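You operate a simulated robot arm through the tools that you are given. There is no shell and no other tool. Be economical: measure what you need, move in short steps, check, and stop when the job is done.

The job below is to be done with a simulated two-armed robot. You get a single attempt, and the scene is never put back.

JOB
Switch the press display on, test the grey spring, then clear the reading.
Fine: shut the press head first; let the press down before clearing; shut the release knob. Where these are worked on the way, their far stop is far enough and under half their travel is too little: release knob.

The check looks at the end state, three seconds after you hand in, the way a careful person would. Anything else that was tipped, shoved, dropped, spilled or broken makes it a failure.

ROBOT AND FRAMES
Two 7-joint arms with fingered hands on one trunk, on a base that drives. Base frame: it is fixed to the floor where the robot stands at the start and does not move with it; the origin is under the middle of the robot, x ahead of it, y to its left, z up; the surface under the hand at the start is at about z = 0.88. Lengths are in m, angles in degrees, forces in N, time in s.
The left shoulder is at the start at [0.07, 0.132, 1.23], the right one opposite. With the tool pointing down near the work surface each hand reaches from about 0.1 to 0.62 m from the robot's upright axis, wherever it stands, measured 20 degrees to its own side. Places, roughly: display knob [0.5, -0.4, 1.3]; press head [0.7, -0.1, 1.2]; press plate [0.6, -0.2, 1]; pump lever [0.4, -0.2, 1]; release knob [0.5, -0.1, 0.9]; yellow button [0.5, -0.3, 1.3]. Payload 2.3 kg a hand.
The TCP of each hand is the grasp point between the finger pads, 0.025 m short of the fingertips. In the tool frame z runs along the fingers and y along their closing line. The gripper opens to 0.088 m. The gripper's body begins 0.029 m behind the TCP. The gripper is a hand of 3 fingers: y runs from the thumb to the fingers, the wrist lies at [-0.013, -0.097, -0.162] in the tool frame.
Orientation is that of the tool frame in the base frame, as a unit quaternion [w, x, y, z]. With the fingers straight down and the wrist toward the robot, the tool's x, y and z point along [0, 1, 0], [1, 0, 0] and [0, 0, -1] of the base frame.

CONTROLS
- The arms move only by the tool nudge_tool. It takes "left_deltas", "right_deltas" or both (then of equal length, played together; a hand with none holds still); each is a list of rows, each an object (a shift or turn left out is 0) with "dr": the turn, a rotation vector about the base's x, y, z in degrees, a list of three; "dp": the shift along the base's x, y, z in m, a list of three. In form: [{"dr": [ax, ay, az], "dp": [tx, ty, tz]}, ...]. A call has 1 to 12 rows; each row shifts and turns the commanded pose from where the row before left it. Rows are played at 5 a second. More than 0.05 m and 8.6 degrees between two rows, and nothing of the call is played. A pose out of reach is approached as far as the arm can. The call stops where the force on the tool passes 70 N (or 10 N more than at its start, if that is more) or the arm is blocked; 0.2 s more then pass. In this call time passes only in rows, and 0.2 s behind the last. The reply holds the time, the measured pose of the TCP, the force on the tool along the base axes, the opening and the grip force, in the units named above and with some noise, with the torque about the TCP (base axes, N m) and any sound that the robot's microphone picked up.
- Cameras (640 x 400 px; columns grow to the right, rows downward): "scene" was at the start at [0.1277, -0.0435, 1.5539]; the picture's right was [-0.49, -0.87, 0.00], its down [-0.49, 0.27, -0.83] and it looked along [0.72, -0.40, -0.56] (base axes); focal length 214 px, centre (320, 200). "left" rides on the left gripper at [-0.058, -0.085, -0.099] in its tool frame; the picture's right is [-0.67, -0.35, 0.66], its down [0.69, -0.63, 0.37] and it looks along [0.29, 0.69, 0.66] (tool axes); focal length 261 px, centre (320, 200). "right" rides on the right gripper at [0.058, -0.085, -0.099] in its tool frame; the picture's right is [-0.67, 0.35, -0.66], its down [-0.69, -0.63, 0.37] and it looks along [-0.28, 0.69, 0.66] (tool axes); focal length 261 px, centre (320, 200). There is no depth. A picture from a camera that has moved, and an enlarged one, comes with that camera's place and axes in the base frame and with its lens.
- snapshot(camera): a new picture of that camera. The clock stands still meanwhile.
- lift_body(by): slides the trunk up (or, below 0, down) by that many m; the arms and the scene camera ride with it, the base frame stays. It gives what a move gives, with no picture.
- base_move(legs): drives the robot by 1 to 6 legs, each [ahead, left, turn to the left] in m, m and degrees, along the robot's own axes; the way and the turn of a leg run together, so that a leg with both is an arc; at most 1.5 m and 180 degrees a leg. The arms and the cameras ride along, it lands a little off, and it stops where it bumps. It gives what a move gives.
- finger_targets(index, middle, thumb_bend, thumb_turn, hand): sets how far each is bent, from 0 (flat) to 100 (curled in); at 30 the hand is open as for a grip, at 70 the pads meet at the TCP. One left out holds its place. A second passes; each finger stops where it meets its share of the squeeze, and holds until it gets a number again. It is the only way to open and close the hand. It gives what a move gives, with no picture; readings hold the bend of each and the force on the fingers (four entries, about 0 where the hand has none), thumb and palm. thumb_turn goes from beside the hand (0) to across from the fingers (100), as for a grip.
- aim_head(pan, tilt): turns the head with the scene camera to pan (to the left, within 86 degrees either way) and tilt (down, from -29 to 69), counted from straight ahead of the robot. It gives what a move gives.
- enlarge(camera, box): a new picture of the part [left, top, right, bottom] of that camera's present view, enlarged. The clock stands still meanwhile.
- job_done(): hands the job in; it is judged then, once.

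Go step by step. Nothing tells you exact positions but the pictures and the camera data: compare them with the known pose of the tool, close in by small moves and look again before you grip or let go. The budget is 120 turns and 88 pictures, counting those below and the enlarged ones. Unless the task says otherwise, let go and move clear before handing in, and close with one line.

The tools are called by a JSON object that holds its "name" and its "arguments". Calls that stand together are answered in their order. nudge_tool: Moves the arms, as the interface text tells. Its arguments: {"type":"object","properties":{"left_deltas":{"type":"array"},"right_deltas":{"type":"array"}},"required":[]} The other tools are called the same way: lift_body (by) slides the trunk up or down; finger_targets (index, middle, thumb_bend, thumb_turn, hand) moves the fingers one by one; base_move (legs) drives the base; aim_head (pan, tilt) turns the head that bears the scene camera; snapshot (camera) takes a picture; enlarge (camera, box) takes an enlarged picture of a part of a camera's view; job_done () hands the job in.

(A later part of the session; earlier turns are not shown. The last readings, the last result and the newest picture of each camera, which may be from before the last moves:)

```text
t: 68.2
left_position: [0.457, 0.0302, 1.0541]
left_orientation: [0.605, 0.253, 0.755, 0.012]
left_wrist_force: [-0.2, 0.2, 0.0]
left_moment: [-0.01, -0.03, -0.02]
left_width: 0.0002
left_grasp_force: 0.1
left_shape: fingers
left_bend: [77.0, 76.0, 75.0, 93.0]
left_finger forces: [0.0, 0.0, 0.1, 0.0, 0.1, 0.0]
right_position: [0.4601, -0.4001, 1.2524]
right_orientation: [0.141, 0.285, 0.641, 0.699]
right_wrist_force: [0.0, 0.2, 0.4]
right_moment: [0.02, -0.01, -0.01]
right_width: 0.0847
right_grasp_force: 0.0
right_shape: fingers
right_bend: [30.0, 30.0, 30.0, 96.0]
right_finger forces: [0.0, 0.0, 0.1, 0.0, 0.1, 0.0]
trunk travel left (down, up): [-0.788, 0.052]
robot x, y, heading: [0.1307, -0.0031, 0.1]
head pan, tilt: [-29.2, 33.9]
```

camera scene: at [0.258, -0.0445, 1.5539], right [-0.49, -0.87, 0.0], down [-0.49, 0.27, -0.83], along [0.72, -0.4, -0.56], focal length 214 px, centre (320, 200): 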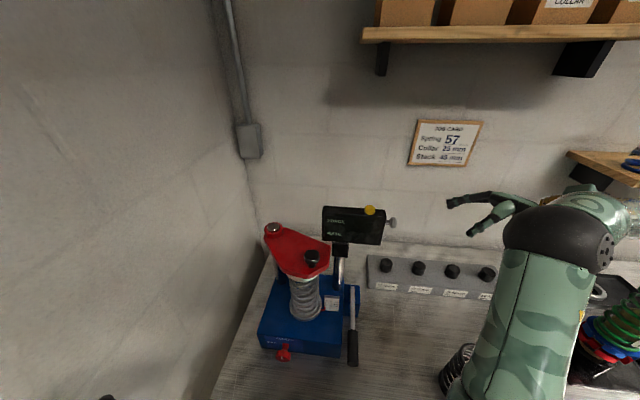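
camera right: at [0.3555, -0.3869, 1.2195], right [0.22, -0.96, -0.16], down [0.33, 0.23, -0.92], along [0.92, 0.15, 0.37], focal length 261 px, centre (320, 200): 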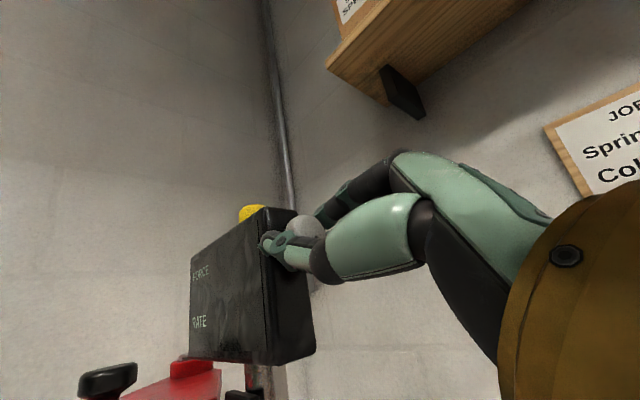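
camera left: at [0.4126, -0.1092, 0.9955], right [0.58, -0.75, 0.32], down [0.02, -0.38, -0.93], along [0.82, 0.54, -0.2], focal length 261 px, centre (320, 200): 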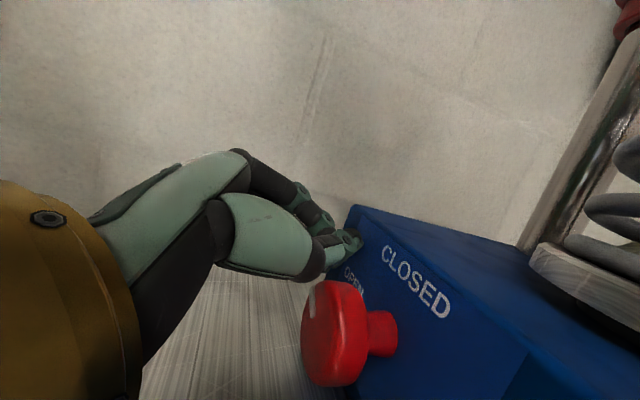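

Roll -78° is within reach and the TCP is on the axis. Advance, grip hard and turn clockwise.

{"name": "nudge_tool", "arguments": {"right_deltas": [{"dp": [0.0132, 0.0194, 0.001]}, {"dp": [0.0132, 0.0194, 0.001]}]}}

{"name": "finger_targets", "arguments": {"hand": "right", "index": 90, "middle": 90, "thumb_bend": 90}}

{"name": "nudge_tool", "arguments": {"right_deltas": [{"dr": [4.6, 6.6, 0]}, {"dr": [4.6, 6.6, 0]}, {"dr": [4.6, 6.6, 0]}, {"dr": [4.6, 6.6, 0]}, {"dr": [4.6, 6.6, 0]}, {"dr": [4.6, 6.6, 0]}, {"dr": [4.6, 6.6, 0]}]}}

{"name": "nudge_tool", "arguments": {"right_deltas": [{"dr": [4.6, 6.6, 0]}, {"dr": [4.6, 6.6, 0]}, {"dr": [4.6, 6.6, 0]}, {"dr": [4.6, 6.6, 0]}]}}

{"name": "enlarge", "arguments": {"camera": "scene", "box": [300, 190, 450, 270]}}

```text
t: 68.8
left_position: [0.4569, 0.0317, 1.0549]
left_orientation: [0.605, 0.253, 0.755, 0.012]
left_wrist_force: [0.7, 0.4, 0.2]
left_moment: [0.01, 0.02, -0.02]
left_width: 0.0
left_grasp_force: 0.2
left_shape: fingers
left_bend: [77.0, 76.0, 75.0, 93.0]
left_finger forces: [0.0, 0.0, 0.0, 0.0, 0.0, 0.1]
right_position: [0.4882, -0.3582, 1.2531]
right_orientation: [0.139, 0.286, 0.64, 0.699]
right_wrist_force: [-0.9, -0.6, -0.1]
right_moment: [-0.03, 0.01, 0.0]
right_width: 0.0848
right_grasp_force: 0.2
right_shape: fingers
right_bend: [30.0, 30.0, 30.0, 96.0]
right_finger forces: [0.1, 0.1, 0.0, 0.0, 0.6, 0.1]
trunk travel left (down, up): [-0.788, 0.052]
robot x, y, heading: [0.1288, 0.0006, -0.2]
head pan, tilt: [-29.2, 33.9]
```

```text
t: 69.8
left_position: [0.4557, 0.0303, 1.056]
left_orientation: [0.604, 0.253, 0.755, 0.012]
left_wrist_force: [0.3, -0.6, 0.1]
left_moment: [0.01, 0.04, 0.04]
left_width: 0.0001
left_grasp_force: 0.1
left_shape: fingers
left_bend: [77.0, 76.0, 75.0, 93.0]
left_finger forces: [0.0, 0.1, 0.1, 0.0, 0.0, 0.0]
right_position: [0.4863, -0.3609, 1.2541]
right_orientation: [0.14, 0.286, 0.639, 0.7]
right_wrist_force: [-3.3, -2.6, 1.3]
right_moment: [0.72, -0.69, -0.62]
right_width: 0.0035
right_grasp_force: 40.7
right_shape: fingers
right_bend: [74.0, 51.0, 68.0, 99.0]
right_finger forces: [17.0, 38.2, 0.1, 0.0, 27.3, 0.0]
trunk travel left (down, up): [-0.788, 0.052]
robot x, y, heading: [0.1316, 0.0003, 0.2]
head pan, tilt: [-29.2, 33.9]
```

```text
t: 71.4
left_position: [0.4559, 0.0334, 1.0565]
left_orientation: [0.605, 0.252, 0.755, 0.012]
left_wrist_force: [-0.2, 0.1, -0.4]
left_moment: [0.03, 0.02, -0.01]
left_width: 0.0001
left_grasp_force: 0.0
left_shape: fingers
left_bend: [77.0, 76.0, 75.0, 93.0]
left_finger forces: [0.0, 0.1, 0.0, 0.1, 0.0, 0.1]
right_position: [0.4837, -0.3556, 1.2564]
right_orientation: [-0.201, 0.56, 0.431, 0.679]
right_wrist_force: [-5.2, 7.4, -1.8]
right_moment: [-0.16, -0.29, -0.09]
right_width: 0.0001
right_grasp_force: 30.8
right_shape: fingers
right_bend: [76.0, 58.0, 73.0, 100.0]
right_finger forces: [20.4, 6.9, 0.1, 0.1, 34.1, 0.1]
trunk travel left (down, up): [-0.788, 0.052]
robot x, y, heading: [0.1297, -0.0026, -0.0]
head pan, tilt: [-29.2, 33.9]
```

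```text
t: 72.4
left_position: [0.4535, 0.0378, 1.0569]
left_orientation: [0.607, 0.252, 0.754, 0.011]
left_wrist_force: [0.0, 0.2, 0.1]
left_moment: [0.01, 0.0, 0.0]
left_width: 0.0
left_grasp_force: 0.0
left_shape: fingers
left_bend: [77.0, 76.0, 75.0, 93.0]
left_finger forces: [0.0, 0.1, 0.0, 0.0, 0.0, 0.0]
right_position: [0.4821, -0.3538, 1.2606]
right_orientation: [-0.378, 0.657, 0.262, 0.597]
right_wrist_force: [4.4, -0.3, 41.4]
right_moment: [-0.14, -0.89, -0.46]
right_width: 0.0
right_grasp_force: 40.3
right_shape: fingers
right_bend: [76.0, 54.0, 75.0, 100.0]
right_finger forces: [46.0, 13.6, 0.1, 0.0, 20.6, 0.0]
trunk travel left (down, up): [-0.788, 0.052]
robot x, y, heading: [0.1324, -0.0045, 0.2]
head pan, tilt: [-29.2, 33.9]
```

```text
4.27 times, centred on (375, 230) of scene
camera zoom: at [0.2519, -0.0345, 1.5553], right [-0.49, -0.87, 0.0], down [-0.48, 0.27, -0.83], along [0.73, -0.41, -0.55], focal length 915 px, centre (85, 72)
```

zoom: 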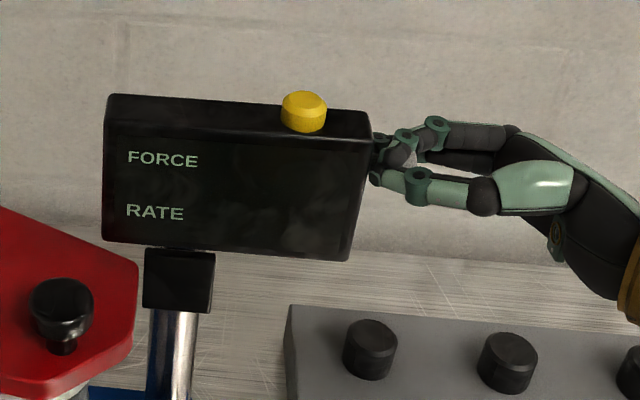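

Still off, with the fingertips wrapped behind the knob's head. I ease the squeeze and use this hold for a proper straight pull test.

{"name": "finger_targets", "arguments": {"hand": "right", "index": 68, "middle": 68, "thumb_bend": 68}}

{"name": "nudge_tool", "arguments": {"right_deltas": [{"dp": [-0.0023, -0.0033, 0]}, {"dp": [-0.0023, -0.0033, 0]}, {"dp": [-0.0023, -0.0033, 0]}]}}

{"name": "nudge_tool", "arguments": {"right_deltas": [{"dp": [-0.0023, -0.0033, 0]}, {"dp": [-0.0023, -0.0033, 0]}, {"dp": [-0.0023, -0.0033, 0]}]}}

{"name": "enlarge", "arguments": {"camera": "scene", "box": [300, 190, 450, 270]}}

```text
t: 73.4
left_position: [0.4523, 0.0353, 1.0575]
left_orientation: [0.608, 0.252, 0.753, 0.011]
left_wrist_force: [0.4, 0.5, -0.1]
left_moment: [-0.01, 0.02, 0.03]
left_width: 0.0
left_grasp_force: 0.1
left_shape: fingers
left_bend: [77.0, 76.0, 75.0, 93.0]
left_finger forces: [0.0, 0.0, 0.1, 0.0, 0.1, 0.0]
right_position: [0.4815, -0.3556, 1.2599]
right_orientation: [-0.376, 0.657, 0.262, 0.599]
right_wrist_force: [6.9, -8.5, 51.3]
right_moment: [-0.12, -0.99, -0.32]
right_width: 0.0001
right_grasp_force: 29.2
right_shape: fingers
right_bend: [70.0, 55.0, 68.0, 100.0]
right_finger forces: [46.8, 13.0, 0.1, 0.0, 0.0, 0.0]
trunk travel left (down, up): [-0.788, 0.052]
robot x, y, heading: [0.1321, -0.0022, 0.3]
head pan, tilt: [-29.2, 33.9]
```

```text
t: 74.2
left_position: [0.4561, 0.0418, 1.0551]
left_orientation: [0.607, 0.248, 0.755, 0.009]
left_wrist_force: [-1.0, 0.1, -0.1]
left_moment: [0.02, 0.01, 0.0]
left_width: 0.0
left_grasp_force: 0.0
left_shape: fingers
left_bend: [77.0, 76.0, 75.0, 93.0]
left_finger forces: [0.0, 0.0, 0.0, 0.0, 0.1, 0.0]
right_position: [0.4808, -0.3577, 1.2588]
right_orientation: [-0.378, 0.659, 0.264, 0.594]
right_wrist_force: [10.6, 6.9, 42.6]
right_moment: [-0.23, -0.84, -0.12]
right_width: 0.0022
right_grasp_force: 32.2
right_shape: fingers
right_bend: [68.0, 55.0, 68.0, 100.0]
right_finger forces: [38.2, 26.1, 0.0, 0.1, 0.0, 0.0]
trunk travel left (down, up): [-0.788, 0.052]
robot x, y, heading: [0.1296, -0.0045, 0.4]
head pan, tilt: [-29.2, 33.9]
```

```text
t: 75.0
left_position: [0.4607, 0.0302, 1.053]
left_orientation: [0.604, 0.254, 0.755, 0.011]
left_wrist_force: [-0.2, 0.2, -0.4]
left_moment: [-0.03, 0.01, -0.01]
left_width: 0.0
left_grasp_force: 0.1
left_shape: fingers
left_bend: [77.0, 76.0, 75.0, 93.0]
left_finger forces: [0.0, 0.1, 0.1, 0.0, 0.0, 0.1]
right_position: [0.4744, -0.3825, 1.2479]
right_orientation: [-0.381, 0.666, 0.253, 0.59]
right_wrist_force: [-0.5, 0.0, 0.1]
right_moment: [-0.01, 0.0, 0.04]
right_width: 0.0057
right_grasp_force: 0.1
right_shape: fingers
right_bend: [67.0, 68.0, 66.0, 100.0]
right_finger forces: [0.0, 0.0, 0.1, 0.0, 0.0, 0.0]
trunk travel left (down, up): [-0.788, 0.052]
robot x, y, heading: [0.1279, -0.001, -0.2]
head pan, tilt: [-29.2, 33.9]
```

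```text
4.27 times, centred on (375, 230) of scene
camera zoom: at [0.2621, -0.0431, 1.5526], right [-0.49, -0.87, 0.0], down [-0.49, 0.27, -0.83], along [0.72, -0.41, -0.56], focal length 915 px, centre (85, 72)
```

zoom: 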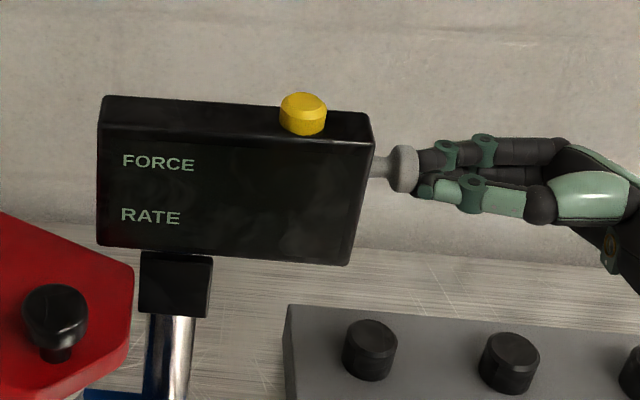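

The knob didn't slide out, so it's rotary. One look at the pointer after that harder clockwise turn.

{"name": "nudge_tool", "arguments": {"right_deltas": [{"dp": [-0.012, -0.0175, 0.005]}]}}

{"name": "enlarge", "arguments": {"camera": "right", "box": [190, 190, 330, 310]}}

```text
t: 75.4
left_position: [0.4563, 0.0321, 1.0555]
left_orientation: [0.605, 0.253, 0.755, 0.011]
left_wrist_force: [-0.2, 0.6, -0.9]
left_moment: [0.01, 0.03, -0.01]
left_width: 0.0
left_grasp_force: 0.1
left_shape: fingers
left_bend: [77.0, 76.0, 75.0, 93.0]
left_finger forces: [0.0, 0.0, 0.0, 0.1, 0.0, 0.1]
right_position: [0.458, -0.3962, 1.2587]
right_orientation: [-0.38, 0.662, 0.259, 0.592]
right_wrist_force: [-0.4, -0.4, -0.4]
right_moment: [0.0, 0.0, -0.02]
right_width: 0.0033
right_grasp_force: 0.1
right_shape: fingers
right_bend: [68.0, 68.0, 68.0, 100.0]
right_finger forces: [0.0, 0.0, 0.0, 0.1, 0.0, 0.0]
trunk travel left (down, up): [-0.788, 0.052]
robot x, y, heading: [0.1301, -0.0, 0.0]
head pan, tilt: [-29.2, 33.9]
```

```text
3.33 times, centred on (260, 250) of right
camera zoom: at [0.3417, -0.4342, 1.3326], right [-0.22, -0.66, -0.72], down [-0.4, 0.73, -0.55], along [0.89, 0.16, -0.42], focal length 869 px, centre (520, 33)
```

zoom: 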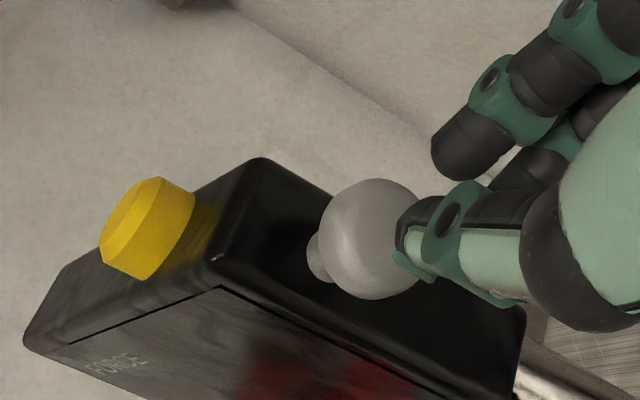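

The thumb hides the pointer. Open, roll back counter-clockwise and look from where the face is clearly visible.

{"name": "finger_targets", "arguments": {"hand": "right", "index": 30, "middle": 30, "thumb_bend": 30}}

{"name": "nudge_tool", "arguments": {"right_deltas": [{"dr": [-4.6, -6.6, 0]}, {"dr": [-4.6, -6.6, 0]}, {"dr": [-4.6, -6.6, 0]}, {"dr": [-4.6, -6.6, 0]}, {"dr": [-4.6, -6.6, 0]}, {"dr": [-4.6, -6.6, 0]}, {"dr": [-4.6, -6.6, 0]}]}}

{"name": "enlarge", "arguments": {"camera": "right", "box": [170, 170, 350, 290]}}

```text
t: 76.4
left_position: [0.4576, 0.03, 1.0548]
left_orientation: [0.605, 0.252, 0.755, 0.012]
left_wrist_force: [0.2, 0.1, 0.0]
left_moment: [0.02, 0.02, 0.03]
left_width: 0.0
left_grasp_force: 0.1
left_shape: fingers
left_bend: [77.0, 76.0, 75.0, 93.0]
left_finger forces: [0.0, 0.0, 0.0, 0.1, 0.0, 0.1]
right_position: [0.4604, -0.3993, 1.2571]
right_orientation: [-0.381, 0.66, 0.258, 0.593]
right_wrist_force: [-0.6, 0.2, 0.2]
right_moment: [-0.02, 0.03, -0.03]
right_width: 0.0844
right_grasp_force: 0.1
right_shape: fingers
right_bend: [30.0, 30.0, 30.0, 96.0]
right_finger forces: [0.0, 0.1, 0.0, 0.1, 0.0, 0.0]
trunk travel left (down, up): [-0.788, 0.052]
robot x, y, heading: [0.127, -0.0016, -0.1]
head pan, tilt: [-29.2, 33.9]
```

```text
t: 78.0
left_position: [0.4582, 0.0309, 1.0544]
left_orientation: [0.605, 0.253, 0.755, 0.013]
left_wrist_force: [0.5, -0.6, 0.5]
left_moment: [0.02, 0.01, -0.01]
left_width: 0.0
left_grasp_force: 0.0
left_shape: fingers
left_bend: [77.0, 76.0, 75.0, 93.0]
left_finger forces: [0.0, 0.0, 0.0, 0.0, 0.0, 0.0]
right_position: [0.4614, -0.3975, 1.2568]
right_orientation: [-0.057, 0.454, 0.537, 0.709]
right_wrist_force: [1.0, 0.2, -1.4]
right_moment: [0.0, 0.0, 0.0]
right_width: 0.0844
right_grasp_force: 0.0
right_shape: fingers
right_bend: [30.0, 30.0, 30.0, 96.0]
right_finger forces: [0.0, 0.1, 0.0, 0.1, 0.1, 0.0]
trunk travel left (down, up): [-0.788, 0.052]
robot x, y, heading: [0.1286, -0.0014, 0.1]
head pan, tilt: [-29.2, 33.9]
```

```text
3.33 times, centred on (260, 230) of right
camera zoom: at [0.3208, -0.4189, 1.2375], right [0.2, -0.95, -0.23], down [0.25, 0.28, -0.93], along [0.95, 0.13, 0.3], focal length 869 px, centre (520, 100)
```

zoom: 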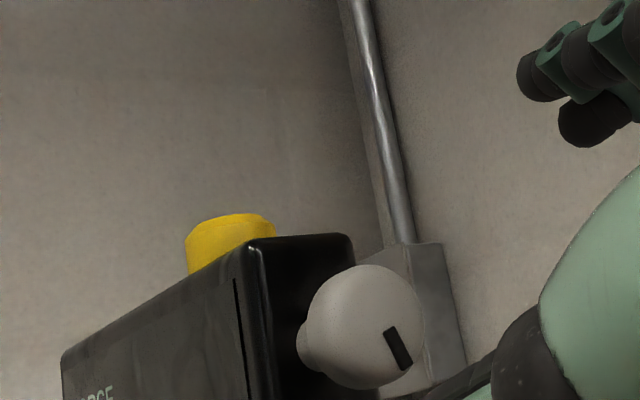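

The pointer is still unmoved. Next I try the strongest squeeze counter-clockwise, gripping slightly less deep so the pads bear on the rim, starting from the far clockwise roll.

{"name": "nudge_tool", "arguments": {"right_deltas": [{"dr": [4.6, 6.6, 0]}, {"dr": [4.6, 6.6, 0]}, {"dr": [4.6, 6.6, 0]}, {"dr": [4.6, 6.6, 0]}, {"dr": [4.6, 6.6, 0]}, {"dr": [4.6, 6.6, 0]}, {"dr": [4.6, 6.6, 0]}, {"dp": [0.0115, 0.0162, -0.0015]}, {"dp": [0.0115, 0.0162, -0.0015]}]}}

{"name": "finger_targets", "arguments": {"hand": "right", "index": 95, "middle": 95, "thumb_bend": 95}}

{"name": "nudge_tool", "arguments": {"right_deltas": [{"dr": [-4.6, -6.6, 0]}, {"dr": [-4.6, -6.6, 0]}, {"dr": [-4.6, -6.6, 0]}, {"dr": [-4.6, -6.6, 0]}, {"dr": [-4.6, -6.6, 0]}]}}

{"name": "nudge_tool", "arguments": {"right_deltas": [{"dr": [-4.6, -6.6, 0]}, {"dr": [-4.6, -6.6, 0]}, {"dr": [-4.6, -6.6, 0]}, {"dr": [-4.6, -6.6, 0]}, {"dr": [-4.6, -6.6, 0]}]}}

```text
t: 80.0
left_position: [0.4574, 0.0312, 1.0548]
left_orientation: [0.605, 0.252, 0.756, 0.012]
left_wrist_force: [0.4, -0.8, -0.3]
left_moment: [-0.01, -0.02, 0.01]
left_width: 0.0
left_grasp_force: 0.0
left_shape: fingers
left_bend: [77.0, 76.0, 75.0, 93.0]
left_finger forces: [0.0, 0.0, 0.0, 0.0, 0.0, 0.0]
right_position: [0.4856, -0.3651, 1.257]
right_orientation: [-0.381, 0.661, 0.259, 0.592]
right_wrist_force: [0.1, -0.9, -0.2]
right_moment: [0.02, 0.05, 0.0]
right_width: 0.0848
right_grasp_force: 0.2
right_shape: fingers
right_bend: [30.0, 30.0, 30.0, 96.0]
right_finger forces: [0.1, 0.0, 0.0, 0.1, 0.0, 0.1]
trunk travel left (down, up): [-0.788, 0.052]
robot x, y, heading: [0.1325, -0.002, 0.1]
head pan, tilt: [-29.2, 33.9]
```

```text
t: 81.0
left_position: [0.4589, 0.0346, 1.0539]
left_orientation: [0.604, 0.252, 0.756, 0.01]
left_wrist_force: [0.1, 0.0, 0.6]
left_moment: [-0.02, -0.02, 0.03]
left_width: 0.0
left_grasp_force: 0.2
left_shape: fingers
left_bend: [77.0, 76.0, 75.0, 93.0]
left_finger forces: [0.1, 0.1, 0.0, 0.0, 0.0, 0.1]
right_position: [0.4879, -0.3585, 1.2557]
right_orientation: [-0.38, 0.663, 0.26, 0.59]
right_wrist_force: [0.8, 12.2, -12.9]
right_moment: [-0.32, 0.05, -0.15]
right_width: 0.0
right_grasp_force: 32.7
right_shape: fingers
right_bend: [76.0, 75.0, 73.0, 99.0]
right_finger forces: [15.7, 20.6, 0.1, 0.0, 30.0, 0.0]
trunk travel left (down, up): [-0.788, 0.052]
robot x, y, heading: [0.1282, -0.002, 0.0]
head pan, tilt: [-29.2, 33.9]
```

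```text
t: 82.2
left_position: [0.4627, 0.0354, 1.0523]
left_orientation: [0.603, 0.252, 0.757, 0.01]
left_wrist_force: [1.0, -0.5, 1.1]
left_moment: [0.0, -0.01, 0.03]
left_width: 0.0003
left_grasp_force: 0.0
left_shape: fingers
left_bend: [77.0, 76.0, 75.0, 93.0]
left_finger forces: [0.1, 0.0, 0.0, 0.0, 0.0, 0.1]
right_position: [0.4906, -0.3591, 1.2553]
right_orientation: [-0.153, 0.53, 0.469, 0.69]
right_wrist_force: [5.9, 14.1, -15.3]
right_moment: [-0.11, 0.0, -0.23]
right_width: 0.0
right_grasp_force: 35.5
right_shape: fingers
right_bend: [77.0, 75.0, 78.0, 93.0]
right_finger forces: [13.5, 29.9, 0.0, 0.0, 27.9, 0.1]
trunk travel left (down, up): [-0.788, 0.052]
robot x, y, heading: [0.132, 0.0016, 0.1]
head pan, tilt: [-29.2, 33.9]
```

```text
t: 83.4
left_position: [0.4618, 0.0372, 1.0528]
left_orientation: [0.603, 0.252, 0.757, 0.009]
left_wrist_force: [0.0, 0.4, 0.7]
left_moment: [0.04, 0.03, -0.01]
left_width: 0.0
left_grasp_force: 0.1
left_shape: fingers
left_bend: [77.0, 76.0, 75.0, 93.0]
left_finger forces: [0.1, 0.0, 0.0, 0.1, 0.0, 0.0]
right_position: [0.4907, -0.3588, 1.2556]
right_orientation: [0.091, 0.333, 0.621, 0.704]
right_wrist_force: [9.0, 13.2, -6.7]
right_moment: [0.22, -0.14, -0.2]
right_width: 0.0
right_grasp_force: 35.3
right_shape: fingers
right_bend: [77.0, 75.0, 85.0, 91.0]
right_finger forces: [14.1, 28.0, 0.0, 0.0, 27.3, 0.1]
trunk travel left (down, up): [-0.788, 0.052]
robot x, y, heading: [0.1291, 0.0054, 0.0]
head pan, tilt: [-29.2, 33.9]
```

At high squeeze the fingers wedge off the rounded head onto the stem, so no torque is passed. I regrip shallower and with moderate squeeze, then turn clockwise from this roll.

{"name": "finger_targets", "arguments": {"hand": "right", "index": 40, "middle": 40, "thumb_bend": 40, "thumb_turn": 98}}

{"name": "nudge_tool", "arguments": {"right_deltas": [{"dp": [-0.006, -0.007, 0]}]}}

```text
t: 84.4
left_position: [0.456, 0.0298, 1.0557]
left_orientation: [0.605, 0.253, 0.755, 0.013]
left_wrist_force: [-0.1, 0.2, -0.2]
left_moment: [-0.02, -0.04, 0.01]
left_width: 0.0
left_grasp_force: 0.0
left_shape: fingers
left_bend: [77.0, 76.0, 75.0, 93.0]
left_finger forces: [0.0, 0.1, 0.1, 0.0, 0.0, 0.0]
right_position: [0.4834, -0.3664, 1.2567]
right_orientation: [0.091, 0.33, 0.619, 0.707]
right_wrist_force: [0.3, -0.4, -0.4]
right_moment: [-0.02, -0.02, 0.01]
right_width: 0.063
right_grasp_force: 0.0
right_shape: fingers
right_bend: [40.0, 40.0, 40.0, 97.0]
right_finger forces: [0.1, 0.0, 0.0, 0.1, 0.0, 0.1]
trunk travel left (down, up): [-0.788, 0.052]
robot x, y, heading: [0.1278, -0.002, -0.3]
head pan, tilt: [-29.2, 33.9]
```

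```text
t: 84.8
left_position: [0.4552, 0.0318, 1.0554]
left_orientation: [0.605, 0.253, 0.755, 0.013]
left_wrist_force: [0.2, 0.8, -0.9]
left_moment: [0.02, -0.05, 0.01]
left_width: 0.0
left_grasp_force: 0.1
left_shape: fingers
left_bend: [77.0, 76.0, 75.0, 93.0]
left_finger forces: [0.0, 0.0, 0.1, 0.0, 0.0, 0.0]
right_position: [0.4769, -0.3726, 1.2567]
right_orientation: [0.09, 0.331, 0.619, 0.707]
right_wrist_force: [-0.2, 0.1, 0.0]
right_moment: [0.01, 0.03, 0.0]
right_width: 0.063
right_grasp_force: 0.0
right_shape: fingers
right_bend: [40.0, 40.0, 40.0, 97.0]
right_finger forces: [0.0, 0.0, 0.0, 0.0, 0.1, 0.0]
trunk travel left (down, up): [-0.788, 0.052]
robot x, y, heading: [0.1304, 0.0014, 0.1]
head pan, tilt: [-29.2, 33.9]
```

{"name": "nudge_tool", "arguments": {"right_deltas": [{"dp": [0.0034, 0.005, -0.002]}]}}

{"name": "finger_targets", "arguments": {"hand": "right", "index": 72, "middle": 72, "thumb_bend": 72}}

{"name": "nudge_tool", "arguments": {"right_deltas": [{"dr": [4.6, 6.6, 0]}, {"dr": [4.6, 6.6, 0]}, {"dr": [4.6, 6.6, 0]}, {"dr": [4.6, 6.6, 0]}]}}

{"name": "nudge_tool", "arguments": {"right_deltas": [{"dr": [4.6, 6.6, 0]}, {"dr": [4.6, 6.6, 0]}, {"dr": [4.6, 6.6, 0]}, {"dr": [4.6, 6.6, 0]}, {"dr": [4.6, 6.6, 0]}]}}

{"name": "enlarge", "arguments": {"camera": "right", "box": [180, 160, 380, 310]}}

```text
t: 85.2
left_position: [0.4577, 0.0298, 1.0544]
left_orientation: [0.604, 0.253, 0.756, 0.012]
left_wrist_force: [0.6, 0.7, 0.4]
left_moment: [0.04, -0.02, 0.03]
left_width: 0.0002
left_grasp_force: 0.1
left_shape: fingers
left_bend: [77.0, 76.0, 75.0, 93.0]
left_finger forces: [0.0, 0.1, 0.0, 0.1, 0.0, 0.0]
right_position: [0.4817, -0.3676, 1.2532]
right_orientation: [0.091, 0.331, 0.619, 0.707]
right_wrist_force: [0.2, -0.3, 0.2]
right_moment: [-0.01, -0.02, -0.02]
right_width: 0.0631
right_grasp_force: 0.0
right_shape: fingers
right_bend: [40.0, 40.0, 40.0, 97.0]
right_finger forces: [0.0, 0.0, 0.0, 0.0, 0.0, 0.0]
trunk travel left (down, up): [-0.788, 0.052]
robot x, y, heading: [0.1278, -0.0017, 0.0]
head pan, tilt: [-29.2, 33.9]
```

```text
t: 86.2
left_position: [0.4582, 0.032, 1.055]
left_orientation: [0.605, 0.252, 0.756, 0.012]
left_wrist_force: [-0.5, -0.3, -0.7]
left_moment: [0.0, 0.0, 0.01]
left_width: 0.0
left_grasp_force: 0.1
left_shape: fingers
left_bend: [77.0, 76.0, 75.0, 93.0]
left_finger forces: [0.0, 0.0, 0.0, 0.0, 0.1, 0.1]
right_position: [0.4821, -0.3658, 1.2536]
right_orientation: [0.09, 0.33, 0.619, 0.707]
right_wrist_force: [2.6, 0.4, 7.1]
right_moment: [0.04, -0.05, -0.02]
right_width: 0.0117
right_grasp_force: 10.2
right_shape: fingers
right_bend: [60.0, 65.0, 65.0, 100.0]
right_finger forces: [7.8, 5.7, 0.0, 0.0, 6.3, 0.0]
trunk travel left (down, up): [-0.788, 0.052]
robot x, y, heading: [0.1306, 0.0014, 0.1]
head pan, tilt: [-29.2, 33.9]
```

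```text
t: 87.2
left_position: [0.4579, 0.0324, 1.0552]
left_orientation: [0.604, 0.252, 0.756, 0.012]
left_wrist_force: [1.3, -0.4, 0.0]
left_moment: [0.02, -0.02, 0.01]
left_width: 0.0
left_grasp_force: 0.1
left_shape: fingers
left_bend: [77.0, 76.0, 75.0, 93.0]
left_finger forces: [0.1, 0.0, 0.0, 0.0, 0.0, 0.0]
right_position: [0.4833, -0.365, 1.2558]
right_orientation: [-0.107, 0.494, 0.503, 0.701]
right_wrist_force: [2.9, 1.9, 6.9]
right_moment: [0.06, -0.1, -0.02]
right_width: 0.012
right_grasp_force: 9.8
right_shape: fingers
right_bend: [60.0, 66.0, 66.0, 99.0]
right_finger forces: [8.7, 4.4, 0.0, 0.0, 6.5, 0.1]
trunk travel left (down, up): [-0.788, 0.052]
robot x, y, heading: [0.1296, 0.0016, 0.0]
head pan, tilt: [-29.2, 33.9]
```

```text
t: 88.4
left_position: [0.4577, 0.0317, 1.0549]
left_orientation: [0.603, 0.252, 0.757, 0.011]
left_wrist_force: [-0.2, 0.5, 0.6]
left_moment: [0.0, 0.0, -0.01]
left_width: 0.0002
left_grasp_force: 0.1
left_shape: fingers
left_bend: [77.0, 76.0, 75.0, 93.0]
left_finger forces: [0.0, 0.0, 0.0, 0.0, 0.0, 0.1]
right_position: [0.4824, -0.3646, 1.254]
right_orientation: [-0.337, 0.641, 0.304, 0.618]
right_wrist_force: [3.9, 2.4, 7.2]
right_moment: [0.09, -0.14, 0.0]
right_width: 0.0121
right_grasp_force: 9.6
right_shape: fingers
right_bend: [71.0, 71.0, 66.0, 99.0]
right_finger forces: [9.3, 2.4, 0.0, 0.1, 7.4, 0.0]
trunk travel left (down, up): [-0.788, 0.052]
robot x, y, heading: [0.129, 0.002, -0.0]
head pan, tilt: [-29.2, 33.9]
```

```text
2.67 times, centred on (280, 235) of right
camera zoom: at [0.3581, -0.397, 1.317], right [-0.14, -0.72, -0.68], down [-0.33, 0.69, -0.65], along [0.93, 0.14, -0.33], focal length 695 px, centre (427, 107)
```

zoom: 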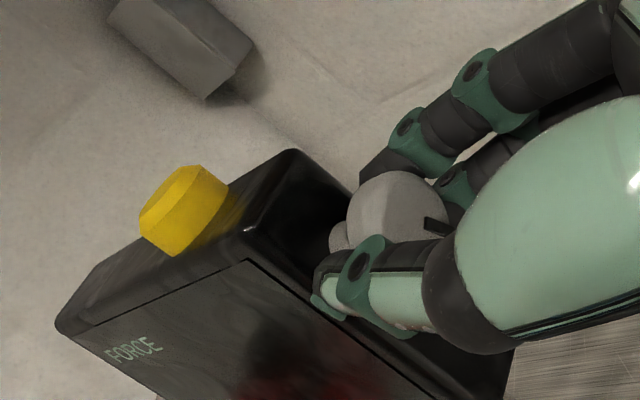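

The pads just slide around the head, so twisting isn't moving it at any torque I can make. The deep wedge-hold behind the head was very secure though; I use it for a strong pull, watching displacement against force.

{"name": "finger_targets", "arguments": {"hand": "right", "index": 30, "middle": 30, "thumb_bend": 30}}

{"name": "nudge_tool", "arguments": {"right_deltas": [{"dp": [0.0063, 0.0075, 0]}]}}

{"name": "finger_targets", "arguments": {"hand": "right", "index": 92, "middle": 92, "thumb_bend": 92}}

{"name": "nudge_tool", "arguments": {"right_deltas": [{"dp": [-0.0028, -0.0041, 0]}, {"dp": [-0.0028, -0.0041, 0]}, {"dp": [-0.0028, -0.0041, 0]}]}}

{"name": "nudge_tool", "arguments": {"right_deltas": [{"dp": [-0.0028, -0.0041, 0]}, {"dp": [-0.0028, -0.0041, 0]}]}}

```text
t: 89.4
left_position: [0.4579, 0.0303, 1.0551]
left_orientation: [0.605, 0.253, 0.755, 0.011]
left_wrist_force: [0.2, -0.7, 0.6]
left_moment: [0.0, -0.02, 0.01]
left_width: 0.0003
left_grasp_force: 0.1
left_shape: fingers
left_bend: [77.0, 76.0, 75.0, 93.0]
left_finger forces: [0.0, 0.0, 0.1, 0.0, 0.0, 0.1]
right_position: [0.482, -0.3671, 1.2525]
right_orientation: [-0.338, 0.64, 0.305, 0.619]
right_wrist_force: [-0.7, -0.3, -1.3]
right_moment: [0.01, 0.01, -0.01]
right_width: 0.0843
right_grasp_force: 0.0
right_shape: fingers
right_bend: [30.0, 30.0, 30.0, 96.0]
right_finger forces: [0.1, 0.0, 0.0, 0.0, 0.1, 0.0]
trunk travel left (down, up): [-0.788, 0.052]
robot x, y, heading: [0.1301, 0.0013, -0.0]
head pan, tilt: [-29.2, 33.9]
```

```text
t: 89.8
left_position: [0.4573, 0.0316, 1.0547]
left_orientation: [0.605, 0.252, 0.755, 0.012]
left_wrist_force: [0.2, -0.5, 0.6]
left_moment: [-0.01, 0.05, -0.01]
left_width: 0.0
left_grasp_force: 0.0
left_shape: fingers
left_bend: [77.0, 76.0, 75.0, 93.0]
left_finger forces: [0.0, 0.0, 0.0, 0.1, 0.0, 0.0]
right_position: [0.4881, -0.3578, 1.2525]
right_orientation: [-0.338, 0.64, 0.305, 0.619]
right_wrist_force: [-0.9, 0.2, -0.2]
right_moment: [0.02, -0.01, 0.0]
right_width: 0.0847
right_grasp_force: 0.0
right_shape: fingers
right_bend: [30.0, 30.0, 30.0, 96.0]
right_finger forces: [0.0, 0.0, 0.0, 0.0, 0.0, 0.1]
trunk travel left (down, up): [-0.788, 0.052]
robot x, y, heading: [0.134, -0.0033, 0.3]
head pan, tilt: [-29.2, 33.9]
```

```text
t: 90.8
left_position: [0.4575, 0.0295, 1.0548]
left_orientation: [0.604, 0.254, 0.755, 0.012]
left_wrist_force: [1.1, 0.0, 0.8]
left_moment: [0.01, -0.03, 0.01]
left_width: 0.0
left_grasp_force: 0.1
left_shape: fingers
left_bend: [77.0, 76.0, 75.0, 93.0]
left_finger forces: [0.1, 0.0, 0.0, 0.0, 0.0, 0.0]
right_position: [0.4889, -0.3611, 1.2523]
right_orientation: [-0.339, 0.641, 0.304, 0.618]
right_wrist_force: [0.8, -2.9, -3.9]
right_moment: [-0.09, 0.05, -0.28]
right_width: 0.0096
right_grasp_force: 30.1
right_shape: fingers
right_bend: [73.0, 61.0, 67.0, 99.0]
right_finger forces: [13.6, 18.3, 0.0, 0.0, 29.0, 0.1]
trunk travel left (down, up): [-0.788, 0.052]
robot x, y, heading: [0.1295, 0.001, -0.1]
head pan, tilt: [-29.2, 33.9]
```

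```text
t: 91.6
left_position: [0.4626, 0.0387, 1.0534]
left_orientation: [0.604, 0.249, 0.757, 0.01]
left_wrist_force: [0.6, 0.5, 0.6]
left_moment: [-0.02, 0.02, -0.01]
left_width: 0.0
left_grasp_force: 0.0
left_shape: fingers
left_bend: [77.0, 76.0, 75.0, 93.0]
left_finger forces: [0.0, 0.0, 0.1, 0.0, 0.0, 0.0]
right_position: [0.488, -0.36, 1.2546]
right_orientation: [-0.338, 0.642, 0.308, 0.615]
right_wrist_force: [9.4, 16.8, -7.4]
right_moment: [-0.33, 0.02, -0.35]
right_width: 0.0031
right_grasp_force: 32.2
right_shape: fingers
right_bend: [73.0, 60.0, 69.0, 100.0]
right_finger forces: [11.9, 15.5, 0.0, 0.0, 37.9, 0.1]
trunk travel left (down, up): [-0.788, 0.052]
robot x, y, heading: [0.134, 0.0034, 0.2]
head pan, tilt: [-29.2, 33.9]
```

```text
t: 92.2
left_position: [0.4679, 0.0452, 1.0511]
left_orientation: [0.602, 0.247, 0.759, 0.006]
left_wrist_force: [0.4, -0.4, 0.3]
left_moment: [-0.03, 0.02, 0.01]
left_width: 0.0001
left_grasp_force: 0.1
left_shape: fingers
left_bend: [77.0, 76.0, 75.0, 93.0]
left_finger forces: [0.0, 0.0, 0.1, 0.0, 0.0, 0.0]
right_position: [0.4882, -0.3623, 1.2559]
right_orientation: [-0.337, 0.645, 0.309, 0.612]
right_wrist_force: [17.9, 29.7, -9.3]
right_moment: [-0.28, -0.02, -0.4]
right_width: 0.0031
right_grasp_force: 29.4
right_shape: fingers
right_bend: [73.0, 60.0, 69.0, 100.0]
right_finger forces: [11.8, 13.2, 0.0, 0.0, 33.8, 0.0]
trunk travel left (down, up): [-0.788, 0.052]
robot x, y, heading: [0.1316, 0.0002, 0.7]
head pan, tilt: [-29.2, 33.9]
```

35 N of pull and it doesn't budge, so it's not a pull knob – but this hold is very solid, so twist with it: clockwise first.

{"name": "nudge_tool", "arguments": {"right_deltas": [{"dr": [4.6, 6.6, 0]}, {"dr": [4.6, 6.6, 0]}, {"dr": [4.6, 6.6, 0]}]}}

{"name": "nudge_tool", "arguments": {"right_deltas": [{"dr": [-4.6, -6.6, 0]}, {"dr": [-4.6, -6.6, 0]}, {"dr": [-4.6, -6.6, 0]}, {"dr": [-4.6, -6.6, 0]}, {"dr": [-4.6, -6.6, 0]}, {"dr": [-4.6, -6.6, 0]}]}}

{"name": "nudge_tool", "arguments": {"right_deltas": [{"dr": [-4.6, -6.6, 0]}, {"dr": [-4.6, -6.6, 0]}, {"dr": [-4.6, -6.6, 0]}, {"dr": [-4.6, -6.6, 0]}, {"dr": [-4.6, -6.6, 0]}]}}

{"name": "enlarge", "arguments": {"camera": "scene", "box": [280, 180, 440, 280]}}

```text
t: 93.0
left_position: [0.466, 0.0467, 1.0515]
left_orientation: [0.603, 0.247, 0.759, 0.007]
left_wrist_force: [-0.6, -1.3, 0.1]
left_moment: [0.01, -0.01, -0.04]
left_width: 0.0
left_grasp_force: 0.0
left_shape: fingers
left_bend: [77.0, 76.0, 75.0, 93.0]
left_finger forces: [0.1, 0.1, 0.0, 0.1, 0.1, 0.0]
right_position: [0.4884, -0.3622, 1.2583]
right_orientation: [-0.457, 0.696, 0.169, 0.527]
right_wrist_force: [23.8, 26.0, 9.3]
right_moment: [-0.29, -0.72, -0.69]
right_width: 0.0045
right_grasp_force: 37.0
right_shape: fingers
right_bend: [74.0, 56.0, 68.0, 100.0]
right_finger forces: [14.7, 24.9, 0.0, 0.0, 34.7, 0.0]
trunk travel left (down, up): [-0.788, 0.052]
robot x, y, heading: [0.1308, 0.0014, 0.2]
head pan, tilt: [-29.2, 33.9]
```

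```text
t: 94.4
left_position: [0.467, 0.0461, 1.0508]
left_orientation: [0.603, 0.246, 0.759, 0.008]
left_wrist_force: [0.1, 0.2, -0.5]
left_moment: [0.0, 0.01, 0.01]
left_width: 0.0
left_grasp_force: 0.1
left_shape: fingers
left_bend: [77.0, 76.0, 75.0, 93.0]
left_finger forces: [0.0, 0.1, 0.1, 0.0, 0.0, 0.0]
right_position: [0.4865, -0.3628, 1.2558]
right_orientation: [-0.202, 0.564, 0.437, 0.671]
right_wrist_force: [15.4, 32.8, -13.3]
right_moment: [-0.17, 0.14, -0.14]
right_width: 0.0029
right_grasp_force: 26.5
right_shape: fingers
right_bend: [74.0, 73.0, 69.0, 98.0]
right_finger forces: [11.0, 10.6, 0.1, 0.0, 31.3, 0.0]
trunk travel left (down, up): [-0.788, 0.052]
robot x, y, heading: [0.1321, 0.0006, 0.2]
head pan, tilt: [-29.2, 33.9]
```

```text
t: 95.6
left_position: [0.468, 0.0455, 1.0509]
left_orientation: [0.602, 0.247, 0.759, 0.007]
left_wrist_force: [0.1, -0.8, 0.6]
left_moment: [0.0, 0.03, -0.03]
left_width: 0.0002
left_grasp_force: 0.1
left_shape: fingers
left_bend: [77.0, 76.0, 75.0, 93.0]
left_finger forces: [0.0, 0.0, 0.0, 0.1, 0.1, 0.1]
right_position: [0.4875, -0.3619, 1.2556]
right_orientation: [0.041, 0.376, 0.601, 0.704]
right_wrist_force: [16.7, 31.8, -11.6]
right_moment: [-0.03, 0.04, -0.14]
right_width: 0.0028
right_grasp_force: 26.4
right_shape: fingers
right_bend: [74.0, 73.0, 69.0, 97.0]
right_finger forces: [12.7, 7.8, 0.1, 0.0, 32.4, 0.0]
trunk travel left (down, up): [-0.788, 0.052]
robot x, y, heading: [0.13, 0.0007, 0.5]
head pan, tilt: [-29.2, 33.9]
```

```text
4.00 times, centred on (360, 230) of scene
camera zoom: at [0.2736, -0.0221, 1.5529], right [-0.48, -0.88, 0.02], down [-0.5, 0.26, -0.83], along [0.72, -0.41, -0.56], focal length 858 px, centre (160, 80)
```

zoom: 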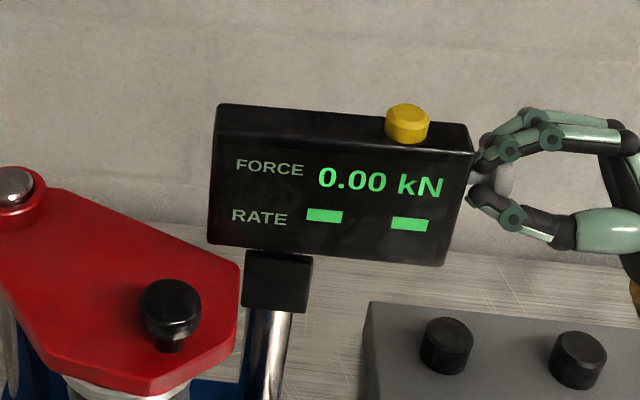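

The display is on: "0.00 kN". Let go of the knob carefully, back away along its axis, and turn the right hand to fingers-down with its closing line across the pump lever.

{"name": "finger_targets", "arguments": {"hand": "right", "index": 30, "middle": 30, "thumb_bend": 30, "thumb_turn": 98}}

{"name": "nudge_tool", "arguments": {"right_deltas": [{"dp": [-0.015, -0.022, 0]}, {"dp": [-0.02, -0.03, 0]}, {"dp": [-0.02, -0.03, 0]}, {"dr": [-4.1, -5.9, 0]}, {"dr": [-4.1, -5.9, 0]}, {"dr": [-4.1, -5.9, 0]}, {"dr": [-4.1, -5.9, 0]}, {"dr": [-6.6, 4.75, 0], "dp": [0, 0, 0.02]}, {"dr": [-6.6, 4.75, 0], "dp": [0, 0, 0.02]}, {"dr": [-6.6, 4.75, 0], "dp": [0, 0, 0.02]}, {"dr": [-6.6, 4.75, 0]}, {"dr": [-6.6, 4.75, 0]}]}}

{"name": "nudge_tool", "arguments": {"right_deltas": [{"dr": [-6.6, 4.75, 0]}, {"dr": [-6.6, 4.75, 0]}, {"dr": [-6.6, 4.75, 0]}, {"dr": [-6.6, 4.75, 0]}, {"dr": [-6.6, 4.75, 0]}, {"dr": [-6.6, 4.75, 0]}]}}

```text
t: 96.6
left_position: [0.4555, 0.0289, 1.0561]
left_orientation: [0.605, 0.252, 0.755, 0.013]
left_wrist_force: [-0.6, 0.1, -0.3]
left_moment: [-0.01, 0.04, 0.02]
left_width: 0.0
left_grasp_force: 0.0
left_shape: fingers
left_bend: [77.0, 76.0, 75.0, 93.0]
left_finger forces: [0.0, 0.0, 0.1, 0.0, 0.1, 0.1]
right_position: [0.4714, -0.3827, 1.2527]
right_orientation: [0.042, 0.375, 0.593, 0.711]
right_wrist_force: [-0.1, -0.1, 0.3]
right_moment: [0.02, 0.03, 0.06]
right_width: 0.0845
right_grasp_force: 0.1
right_shape: fingers
right_bend: [30.0, 30.0, 30.0, 96.0]
right_finger forces: [0.0, 0.1, 0.0, 0.0, 0.0, 0.1]
trunk travel left (down, up): [-0.788, 0.052]
robot x, y, heading: [0.1304, -0.0022, 0.0]
head pan, tilt: [-29.2, 33.9]
```

```text
t: 99.2
left_position: [0.4577, 0.0306, 1.054]
left_orientation: [0.605, 0.252, 0.755, 0.013]
left_wrist_force: [-0.8, -1.2, -0.2]
left_moment: [0.01, 0.01, 0.01]
left_width: 0.0002
left_grasp_force: 0.1
left_shape: fingers
left_bend: [77.0, 76.0, 75.0, 93.0]
left_finger forces: [0.0, 0.0, 0.0, 0.0, 0.0, 0.0]
right_position: [0.3866, -0.4584, 1.3193]
right_orientation: [0.182, 0.237, 0.758, 0.58]
right_wrist_force: [-1.1, -0.1, 0.2]
right_moment: [0.03, 0.01, 0.01]
right_width: 0.0847
right_grasp_force: 0.0
right_shape: fingers
right_bend: [30.0, 30.0, 30.0, 96.0]
right_finger forces: [0.1, 0.1, 0.1, 0.0, 0.0, 0.0]
right hand out of reach, approached as far as the arm can: row 6, 7, 8, 9, 10, 11, 12
trunk travel left (down, up): [-0.788, 0.052]
robot x, y, heading: [0.1288, -0.0024, 0.3]
head pan, tilt: [-29.2, 33.9]
```

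```text
t: 100.6
left_position: [0.4564, 0.0304, 1.0557]
left_orientation: [0.605, 0.252, 0.755, 0.013]
left_wrist_force: [0.2, 0.7, 0.9]
left_moment: [0.01, -0.03, -0.01]
left_width: 0.0
left_grasp_force: 0.1
left_shape: fingers
left_bend: [77.0, 76.0, 75.0, 93.0]
left_finger forces: [0.0, 0.1, 0.1, 0.0, 0.0, 0.0]
right_position: [0.3915, -0.4497, 1.337]
right_orientation: [0.167, 0.253, 0.792, 0.53]
right_wrist_force: [0.3, 0.3, 0.5]
right_moment: [0.05, 0.01, -0.02]
right_width: 0.0848
right_grasp_force: 0.1
right_shape: fingers
right_bend: [30.0, 30.0, 30.0, 96.0]
right_finger forces: [0.0, 0.0, 0.0, 0.0, 0.0, 0.1]
right hand out of reach, approached as far as the arm can: row 1, 2, 3, 4, 5, 6
trunk travel left (down, up): [-0.788, 0.052]
robot x, y, heading: [0.1288, 0.0003, 0.3]
head pan, tilt: [-29.2, 33.9]
```

That orientation is out of the arm's range. I go back through the known poses: roll back to the aligned pose, then tip down to the original fingers-down pose.

{"name": "nudge_tool", "arguments": {"right_deltas": [{"dr": [6.0, 5.6, -1.66]}, {"dr": [6.0, 5.6, -1.66]}, {"dr": [6.0, 5.6, -1.66]}, {"dr": [6.0, 5.6, -1.66]}, {"dr": [6.0, 5.6, -1.66]}, {"dr": [6.0, 5.6, -1.66]}, {"dr": [6.0, 5.6, -1.66]}, {"dr": [6.0, 5.6, -1.66]}, {"dr": [6.0, 5.6, -1.66]}, {"dr": [6.0, 5.6, -1.66]}, {"dr": [6.0, 5.6, -1.66]}]}}

{"name": "nudge_tool", "arguments": {"right_deltas": [{"dr": [-6.6, 4.8, 0]}, {"dr": [-6.6, 4.8, 0]}, {"dr": [-6.6, 4.8, 0]}, {"dr": [-6.6, 4.8, 0]}, {"dr": [-6.6, 4.8, 0]}, {"dr": [-6.6, 4.8, 0]}, {"dr": [-6.6, 4.8, 0]}, {"dr": [-6.6, 4.8, 0]}, {"dr": [-6.6, 4.8, 0]}, {"dr": [-6.6, 4.8, 0]}, {"dr": [-6.6, 4.8, 0]}]}}

```text
t: 103.0
left_position: [0.457, 0.031, 1.0551]
left_orientation: [0.605, 0.252, 0.755, 0.013]
left_wrist_force: [-0.8, -0.2, 0.0]
left_moment: [-0.01, -0.02, -0.01]
left_width: 0.0001
left_grasp_force: 0.1
left_shape: fingers
left_bend: [77.0, 76.0, 75.0, 93.0]
left_finger forces: [0.0, 0.1, 0.0, 0.1, 0.0, 0.0]
right_position: [0.4189, -0.5219, 1.2955]
right_orientation: [-0.294, 0.588, 0.431, 0.618]
right_wrist_force: [-1.1, -0.9, 0.0]
right_moment: [-0.01, -0.01, -0.03]
right_width: 0.0849
right_grasp_force: 0.0
right_shape: fingers
right_bend: [30.0, 30.0, 30.0, 96.0]
right_finger forces: [0.0, 0.0, 0.1, 0.0, 0.1, 0.0]
right hand out of reach, approached as far as the arm can: row 1, 2, 3, 4, 5, 6, 7, 8, 9, 10, 11
trunk travel left (down, up): [-0.788, 0.052]
robot x, y, heading: [0.133, 0.0013, 0.1]
head pan, tilt: [-29.2, 33.9]
```

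```text
t: 105.4
left_position: [0.4579, 0.032, 1.0547]
left_orientation: [0.604, 0.252, 0.756, 0.012]
left_wrist_force: [0.5, 0.3, -0.6]
left_moment: [0.02, -0.02, -0.01]
left_width: 0.0
left_grasp_force: 0.1
left_shape: fingers
left_bend: [77.0, 76.0, 75.0, 93.0]
left_finger forces: [0.0, 0.0, 0.0, 0.0, 0.0, 0.0]
right_position: [0.4039, -0.5335, 1.3095]
right_orientation: [-0.002, 0.858, 0.514, -0.027]
right_wrist_force: [-0.4, 0.7, 1.3]
right_moment: [0.0, 0.02, -0.01]
right_width: 0.0849
right_grasp_force: 0.0
right_shape: fingers
right_bend: [30.0, 30.0, 30.0, 96.0]
right_finger forces: [0.1, 0.0, 0.0, 0.0, 0.0, 0.0]
trunk travel left (down, up): [-0.788, 0.052]
robot x, y, heading: [0.131, 0.0029, 0.1]
head pan, tilt: [-29.2, 33.9]
```

The right hand is fingers-down again. Now turn the left hand back to fingers-down too; I'll shut the release knob by pressing a fist on its top and swiping to the right.

{"name": "nudge_tool", "arguments": {"left_deltas": [{"dr": [4.84, 5.04, -4.1], "dp": [-0.003, 0.003, 0.01]}, {"dr": [4.84, 5.04, -4.1], "dp": [-0.003, 0.003, 0.01]}, {"dr": [4.84, 5.04, -4.1], "dp": [-0.003, 0, 0.01]}, {"dr": [4.84, 5.04, -4.1], "dp": [-0.003, 0, 0.01]}, {"dr": [4.84, 5.04, -4.1]}, {"dr": [4.84, 5.04, -4.1]}, {"dr": [4.84, 5.04, -4.1]}, {"dr": [4.84, 5.04, -4.1]}, {"dr": [4.84, 5.04, -4.1]}, {"dr": [4.84, 5.04, -4.1]}, {"dr": [4.84, 5.04, -4.1]}]}}

{"name": "finger_targets", "arguments": {"hand": "left", "index": 70, "middle": 70, "thumb_bend": 70, "thumb_turn": 98}}

```text
t: 107.4
left_position: [0.466, 0.068, 1.0548]
left_orientation: [0.049, 0.64, 0.762, 0.089]
left_wrist_force: [1.1, -0.9, -0.7]
left_moment: [-0.04, -0.03, -0.01]
left_width: 0.0
left_grasp_force: 0.2
left_shape: fingers
left_bend: [77.0, 76.0, 75.0, 93.0]
left_finger forces: [0.0, 0.1, 0.0, 0.0, 0.1, 0.1]
left hand out of reach, approached as far as the arm can: row 4, 5, 6, 10
right_position: [0.4041, -0.5328, 1.3103]
right_orientation: [-0.002, 0.858, 0.514, -0.025]
right_wrist_force: [-0.8, 1.0, -0.5]
right_moment: [0.02, -0.01, 0.02]
right_width: 0.0848
right_grasp_force: 0.1
right_shape: fingers
right_bend: [30.0, 30.0, 30.0, 96.0]
right_finger forces: [0.0, 0.1, 0.0, 0.1, 0.1, 0.0]
trunk travel left (down, up): [-0.788, 0.052]
robot x, y, heading: [0.1304, 0.0026, 0.1]
head pan, tilt: [-29.2, 33.9]
stopped in row 10 (left hand): the arm was blocked; the commanded pose is now the measured one
```

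```text
t: 108.4
left_position: [0.4671, 0.0659, 1.0555]
left_orientation: [0.05, 0.64, 0.761, 0.091]
left_wrist_force: [-0.2, 0.1, 0.9]
left_moment: [0.01, -0.02, 0.0]
left_width: 0.0
left_grasp_force: 0.1
left_shape: fingers
left_bend: [70.0, 70.0, 70.0, 100.0]
left_finger forces: [0.0, 0.1, 0.1, 0.0, 0.0, 0.1]
right_position: [0.4031, -0.5346, 1.3097]
right_orientation: [-0.003, 0.858, 0.513, -0.025]
right_wrist_force: [0.1, -0.1, 0.5]
right_moment: [0.0, 0.01, 0.02]
right_width: 0.0849
right_grasp_force: 0.1
right_shape: fingers
right_bend: [30.0, 30.0, 30.0, 96.0]
right_finger forces: [0.0, 0.0, 0.0, 0.1, 0.0, 0.1]
trunk travel left (down, up): [-0.788, 0.052]
robot x, y, heading: [0.1294, -0.0008, -0.1]
head pan, tilt: [-29.2, 33.9]
```

{"name": "nudge_tool", "arguments": {"left_deltas": [{"dr": [-1.65, 5.7, -4.9], "dp": [0.0, -0.03, 0]}, {"dr": [-1.65, 5.7, -4.9], "dp": [0.015, -0.03, 0]}, {"dp": [0.018, -0.036, -0.02]}, {"dp": [0.018, -0.036, -0.03]}]}}

{"name": "snapshot", "arguments": {"camera": "left"}}

```text
refused: row 4 steps farther than a row can; nothing moved
```

```text
9 pictures are left
camera left: at [0.3749, -0.0118, 1.1341], right [-0.1, -0.67, -0.74], down [-0.66, 0.6, -0.46], along [0.75, 0.44, -0.5], focal length 261 px, centre (320, 200)
```

left: 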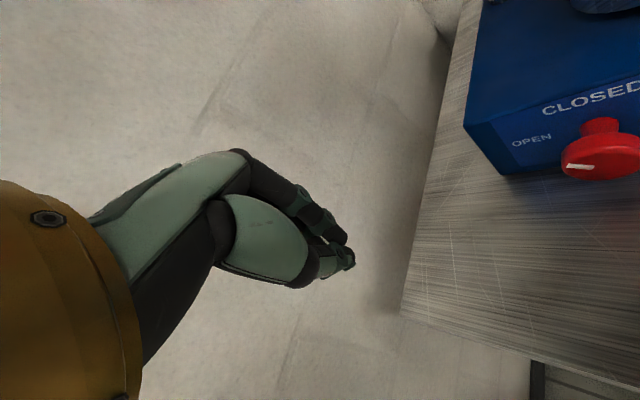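

The mark clearly points to OPEN now, so it must be turned back up to CLOSED. Move the left fist above the knob's top.

{"name": "nudge_tool", "arguments": {"left_deltas": [{"dr": [-1.65, 5.7, -4.9], "dp": [0.0, -0.03, 0]}, {"dr": [-1.65, 5.7, -4.9], "dp": [0.015, -0.03, 0]}, {"dp": [0.018, -0.036, -0.02]}, {"dp": [0.017, -0.034, -0.015]}, {"dp": [0, 0, -0.02]}]}}

{"name": "nudge_tool", "arguments": {"left_deltas": [{"dp": [0, 0, -0.008]}, {"dp": [0, 0, -0.008]}, {"dp": [0, 0, -0.006]}]}}

```text
t: 109.0
left_position: [0.4779, 0.0781, 1.0222]
left_orientation: [-0.065, 0.67, 0.733, 0.099]
left_wrist_force: [-0.1, -0.4, 0.3]
left_moment: [-0.02, -0.03, -0.04]
left_width: 0.0001
left_grasp_force: 0.1
left_shape: fingers
left_bend: [70.0, 70.0, 70.0, 100.0]
left_finger forces: [0.1, 0.0, 0.0, 0.0, 0.0, 0.0]
left hand out of reach, approached as far as the arm can: row 2
right_position: [0.4041, -0.5347, 1.309]
right_orientation: [-0.003, 0.858, 0.514, -0.025]
right_wrist_force: [0.2, 0.6, -0.2]
right_moment: [-0.05, 0.04, 0.03]
right_width: 0.0846
right_grasp_force: 0.0
right_shape: fingers
right_bend: [30.0, 30.0, 30.0, 96.0]
right_finger forces: [0.0, 0.0, 0.0, 0.0, 0.0, 0.0]
trunk travel left (down, up): [-0.788, 0.052]
robot x, y, heading: [0.1296, 0.0037, 0.0]
head pan, tilt: [-29.2, 33.9]
stopped in row 2 (left hand): the arm was blocked; the commanded pose is now the measured one
```

```text
t: 109.8
left_position: [0.4769, 0.0772, 1.0018]
left_orientation: [-0.064, 0.67, 0.733, 0.097]
left_wrist_force: [0.3, 0.4, 0.6]
left_moment: [-0.01, 0.03, 0.02]
left_width: 0.0001
left_grasp_force: 0.0
left_shape: fingers
left_bend: [70.0, 70.0, 70.0, 100.0]
left_finger forces: [0.1, 0.1, 0.0, 0.0, 0.0, 0.0]
right_position: [0.4029, -0.5346, 1.3087]
right_orientation: [-0.002, 0.858, 0.513, -0.026]
right_wrist_force: [0.6, 0.3, 0.2]
right_moment: [-0.01, 0.0, 0.02]
right_width: 0.0848
right_grasp_force: 0.0
right_shape: fingers
right_bend: [30.0, 30.0, 30.0, 96.0]
right_finger forces: [0.0, 0.0, 0.1, 0.0, 0.0, 0.1]
trunk travel left (down, up): [-0.788, 0.052]
robot x, y, heading: [0.1342, -0.0017, 0.1]
head pan, tilt: [-29.2, 33.9]
```

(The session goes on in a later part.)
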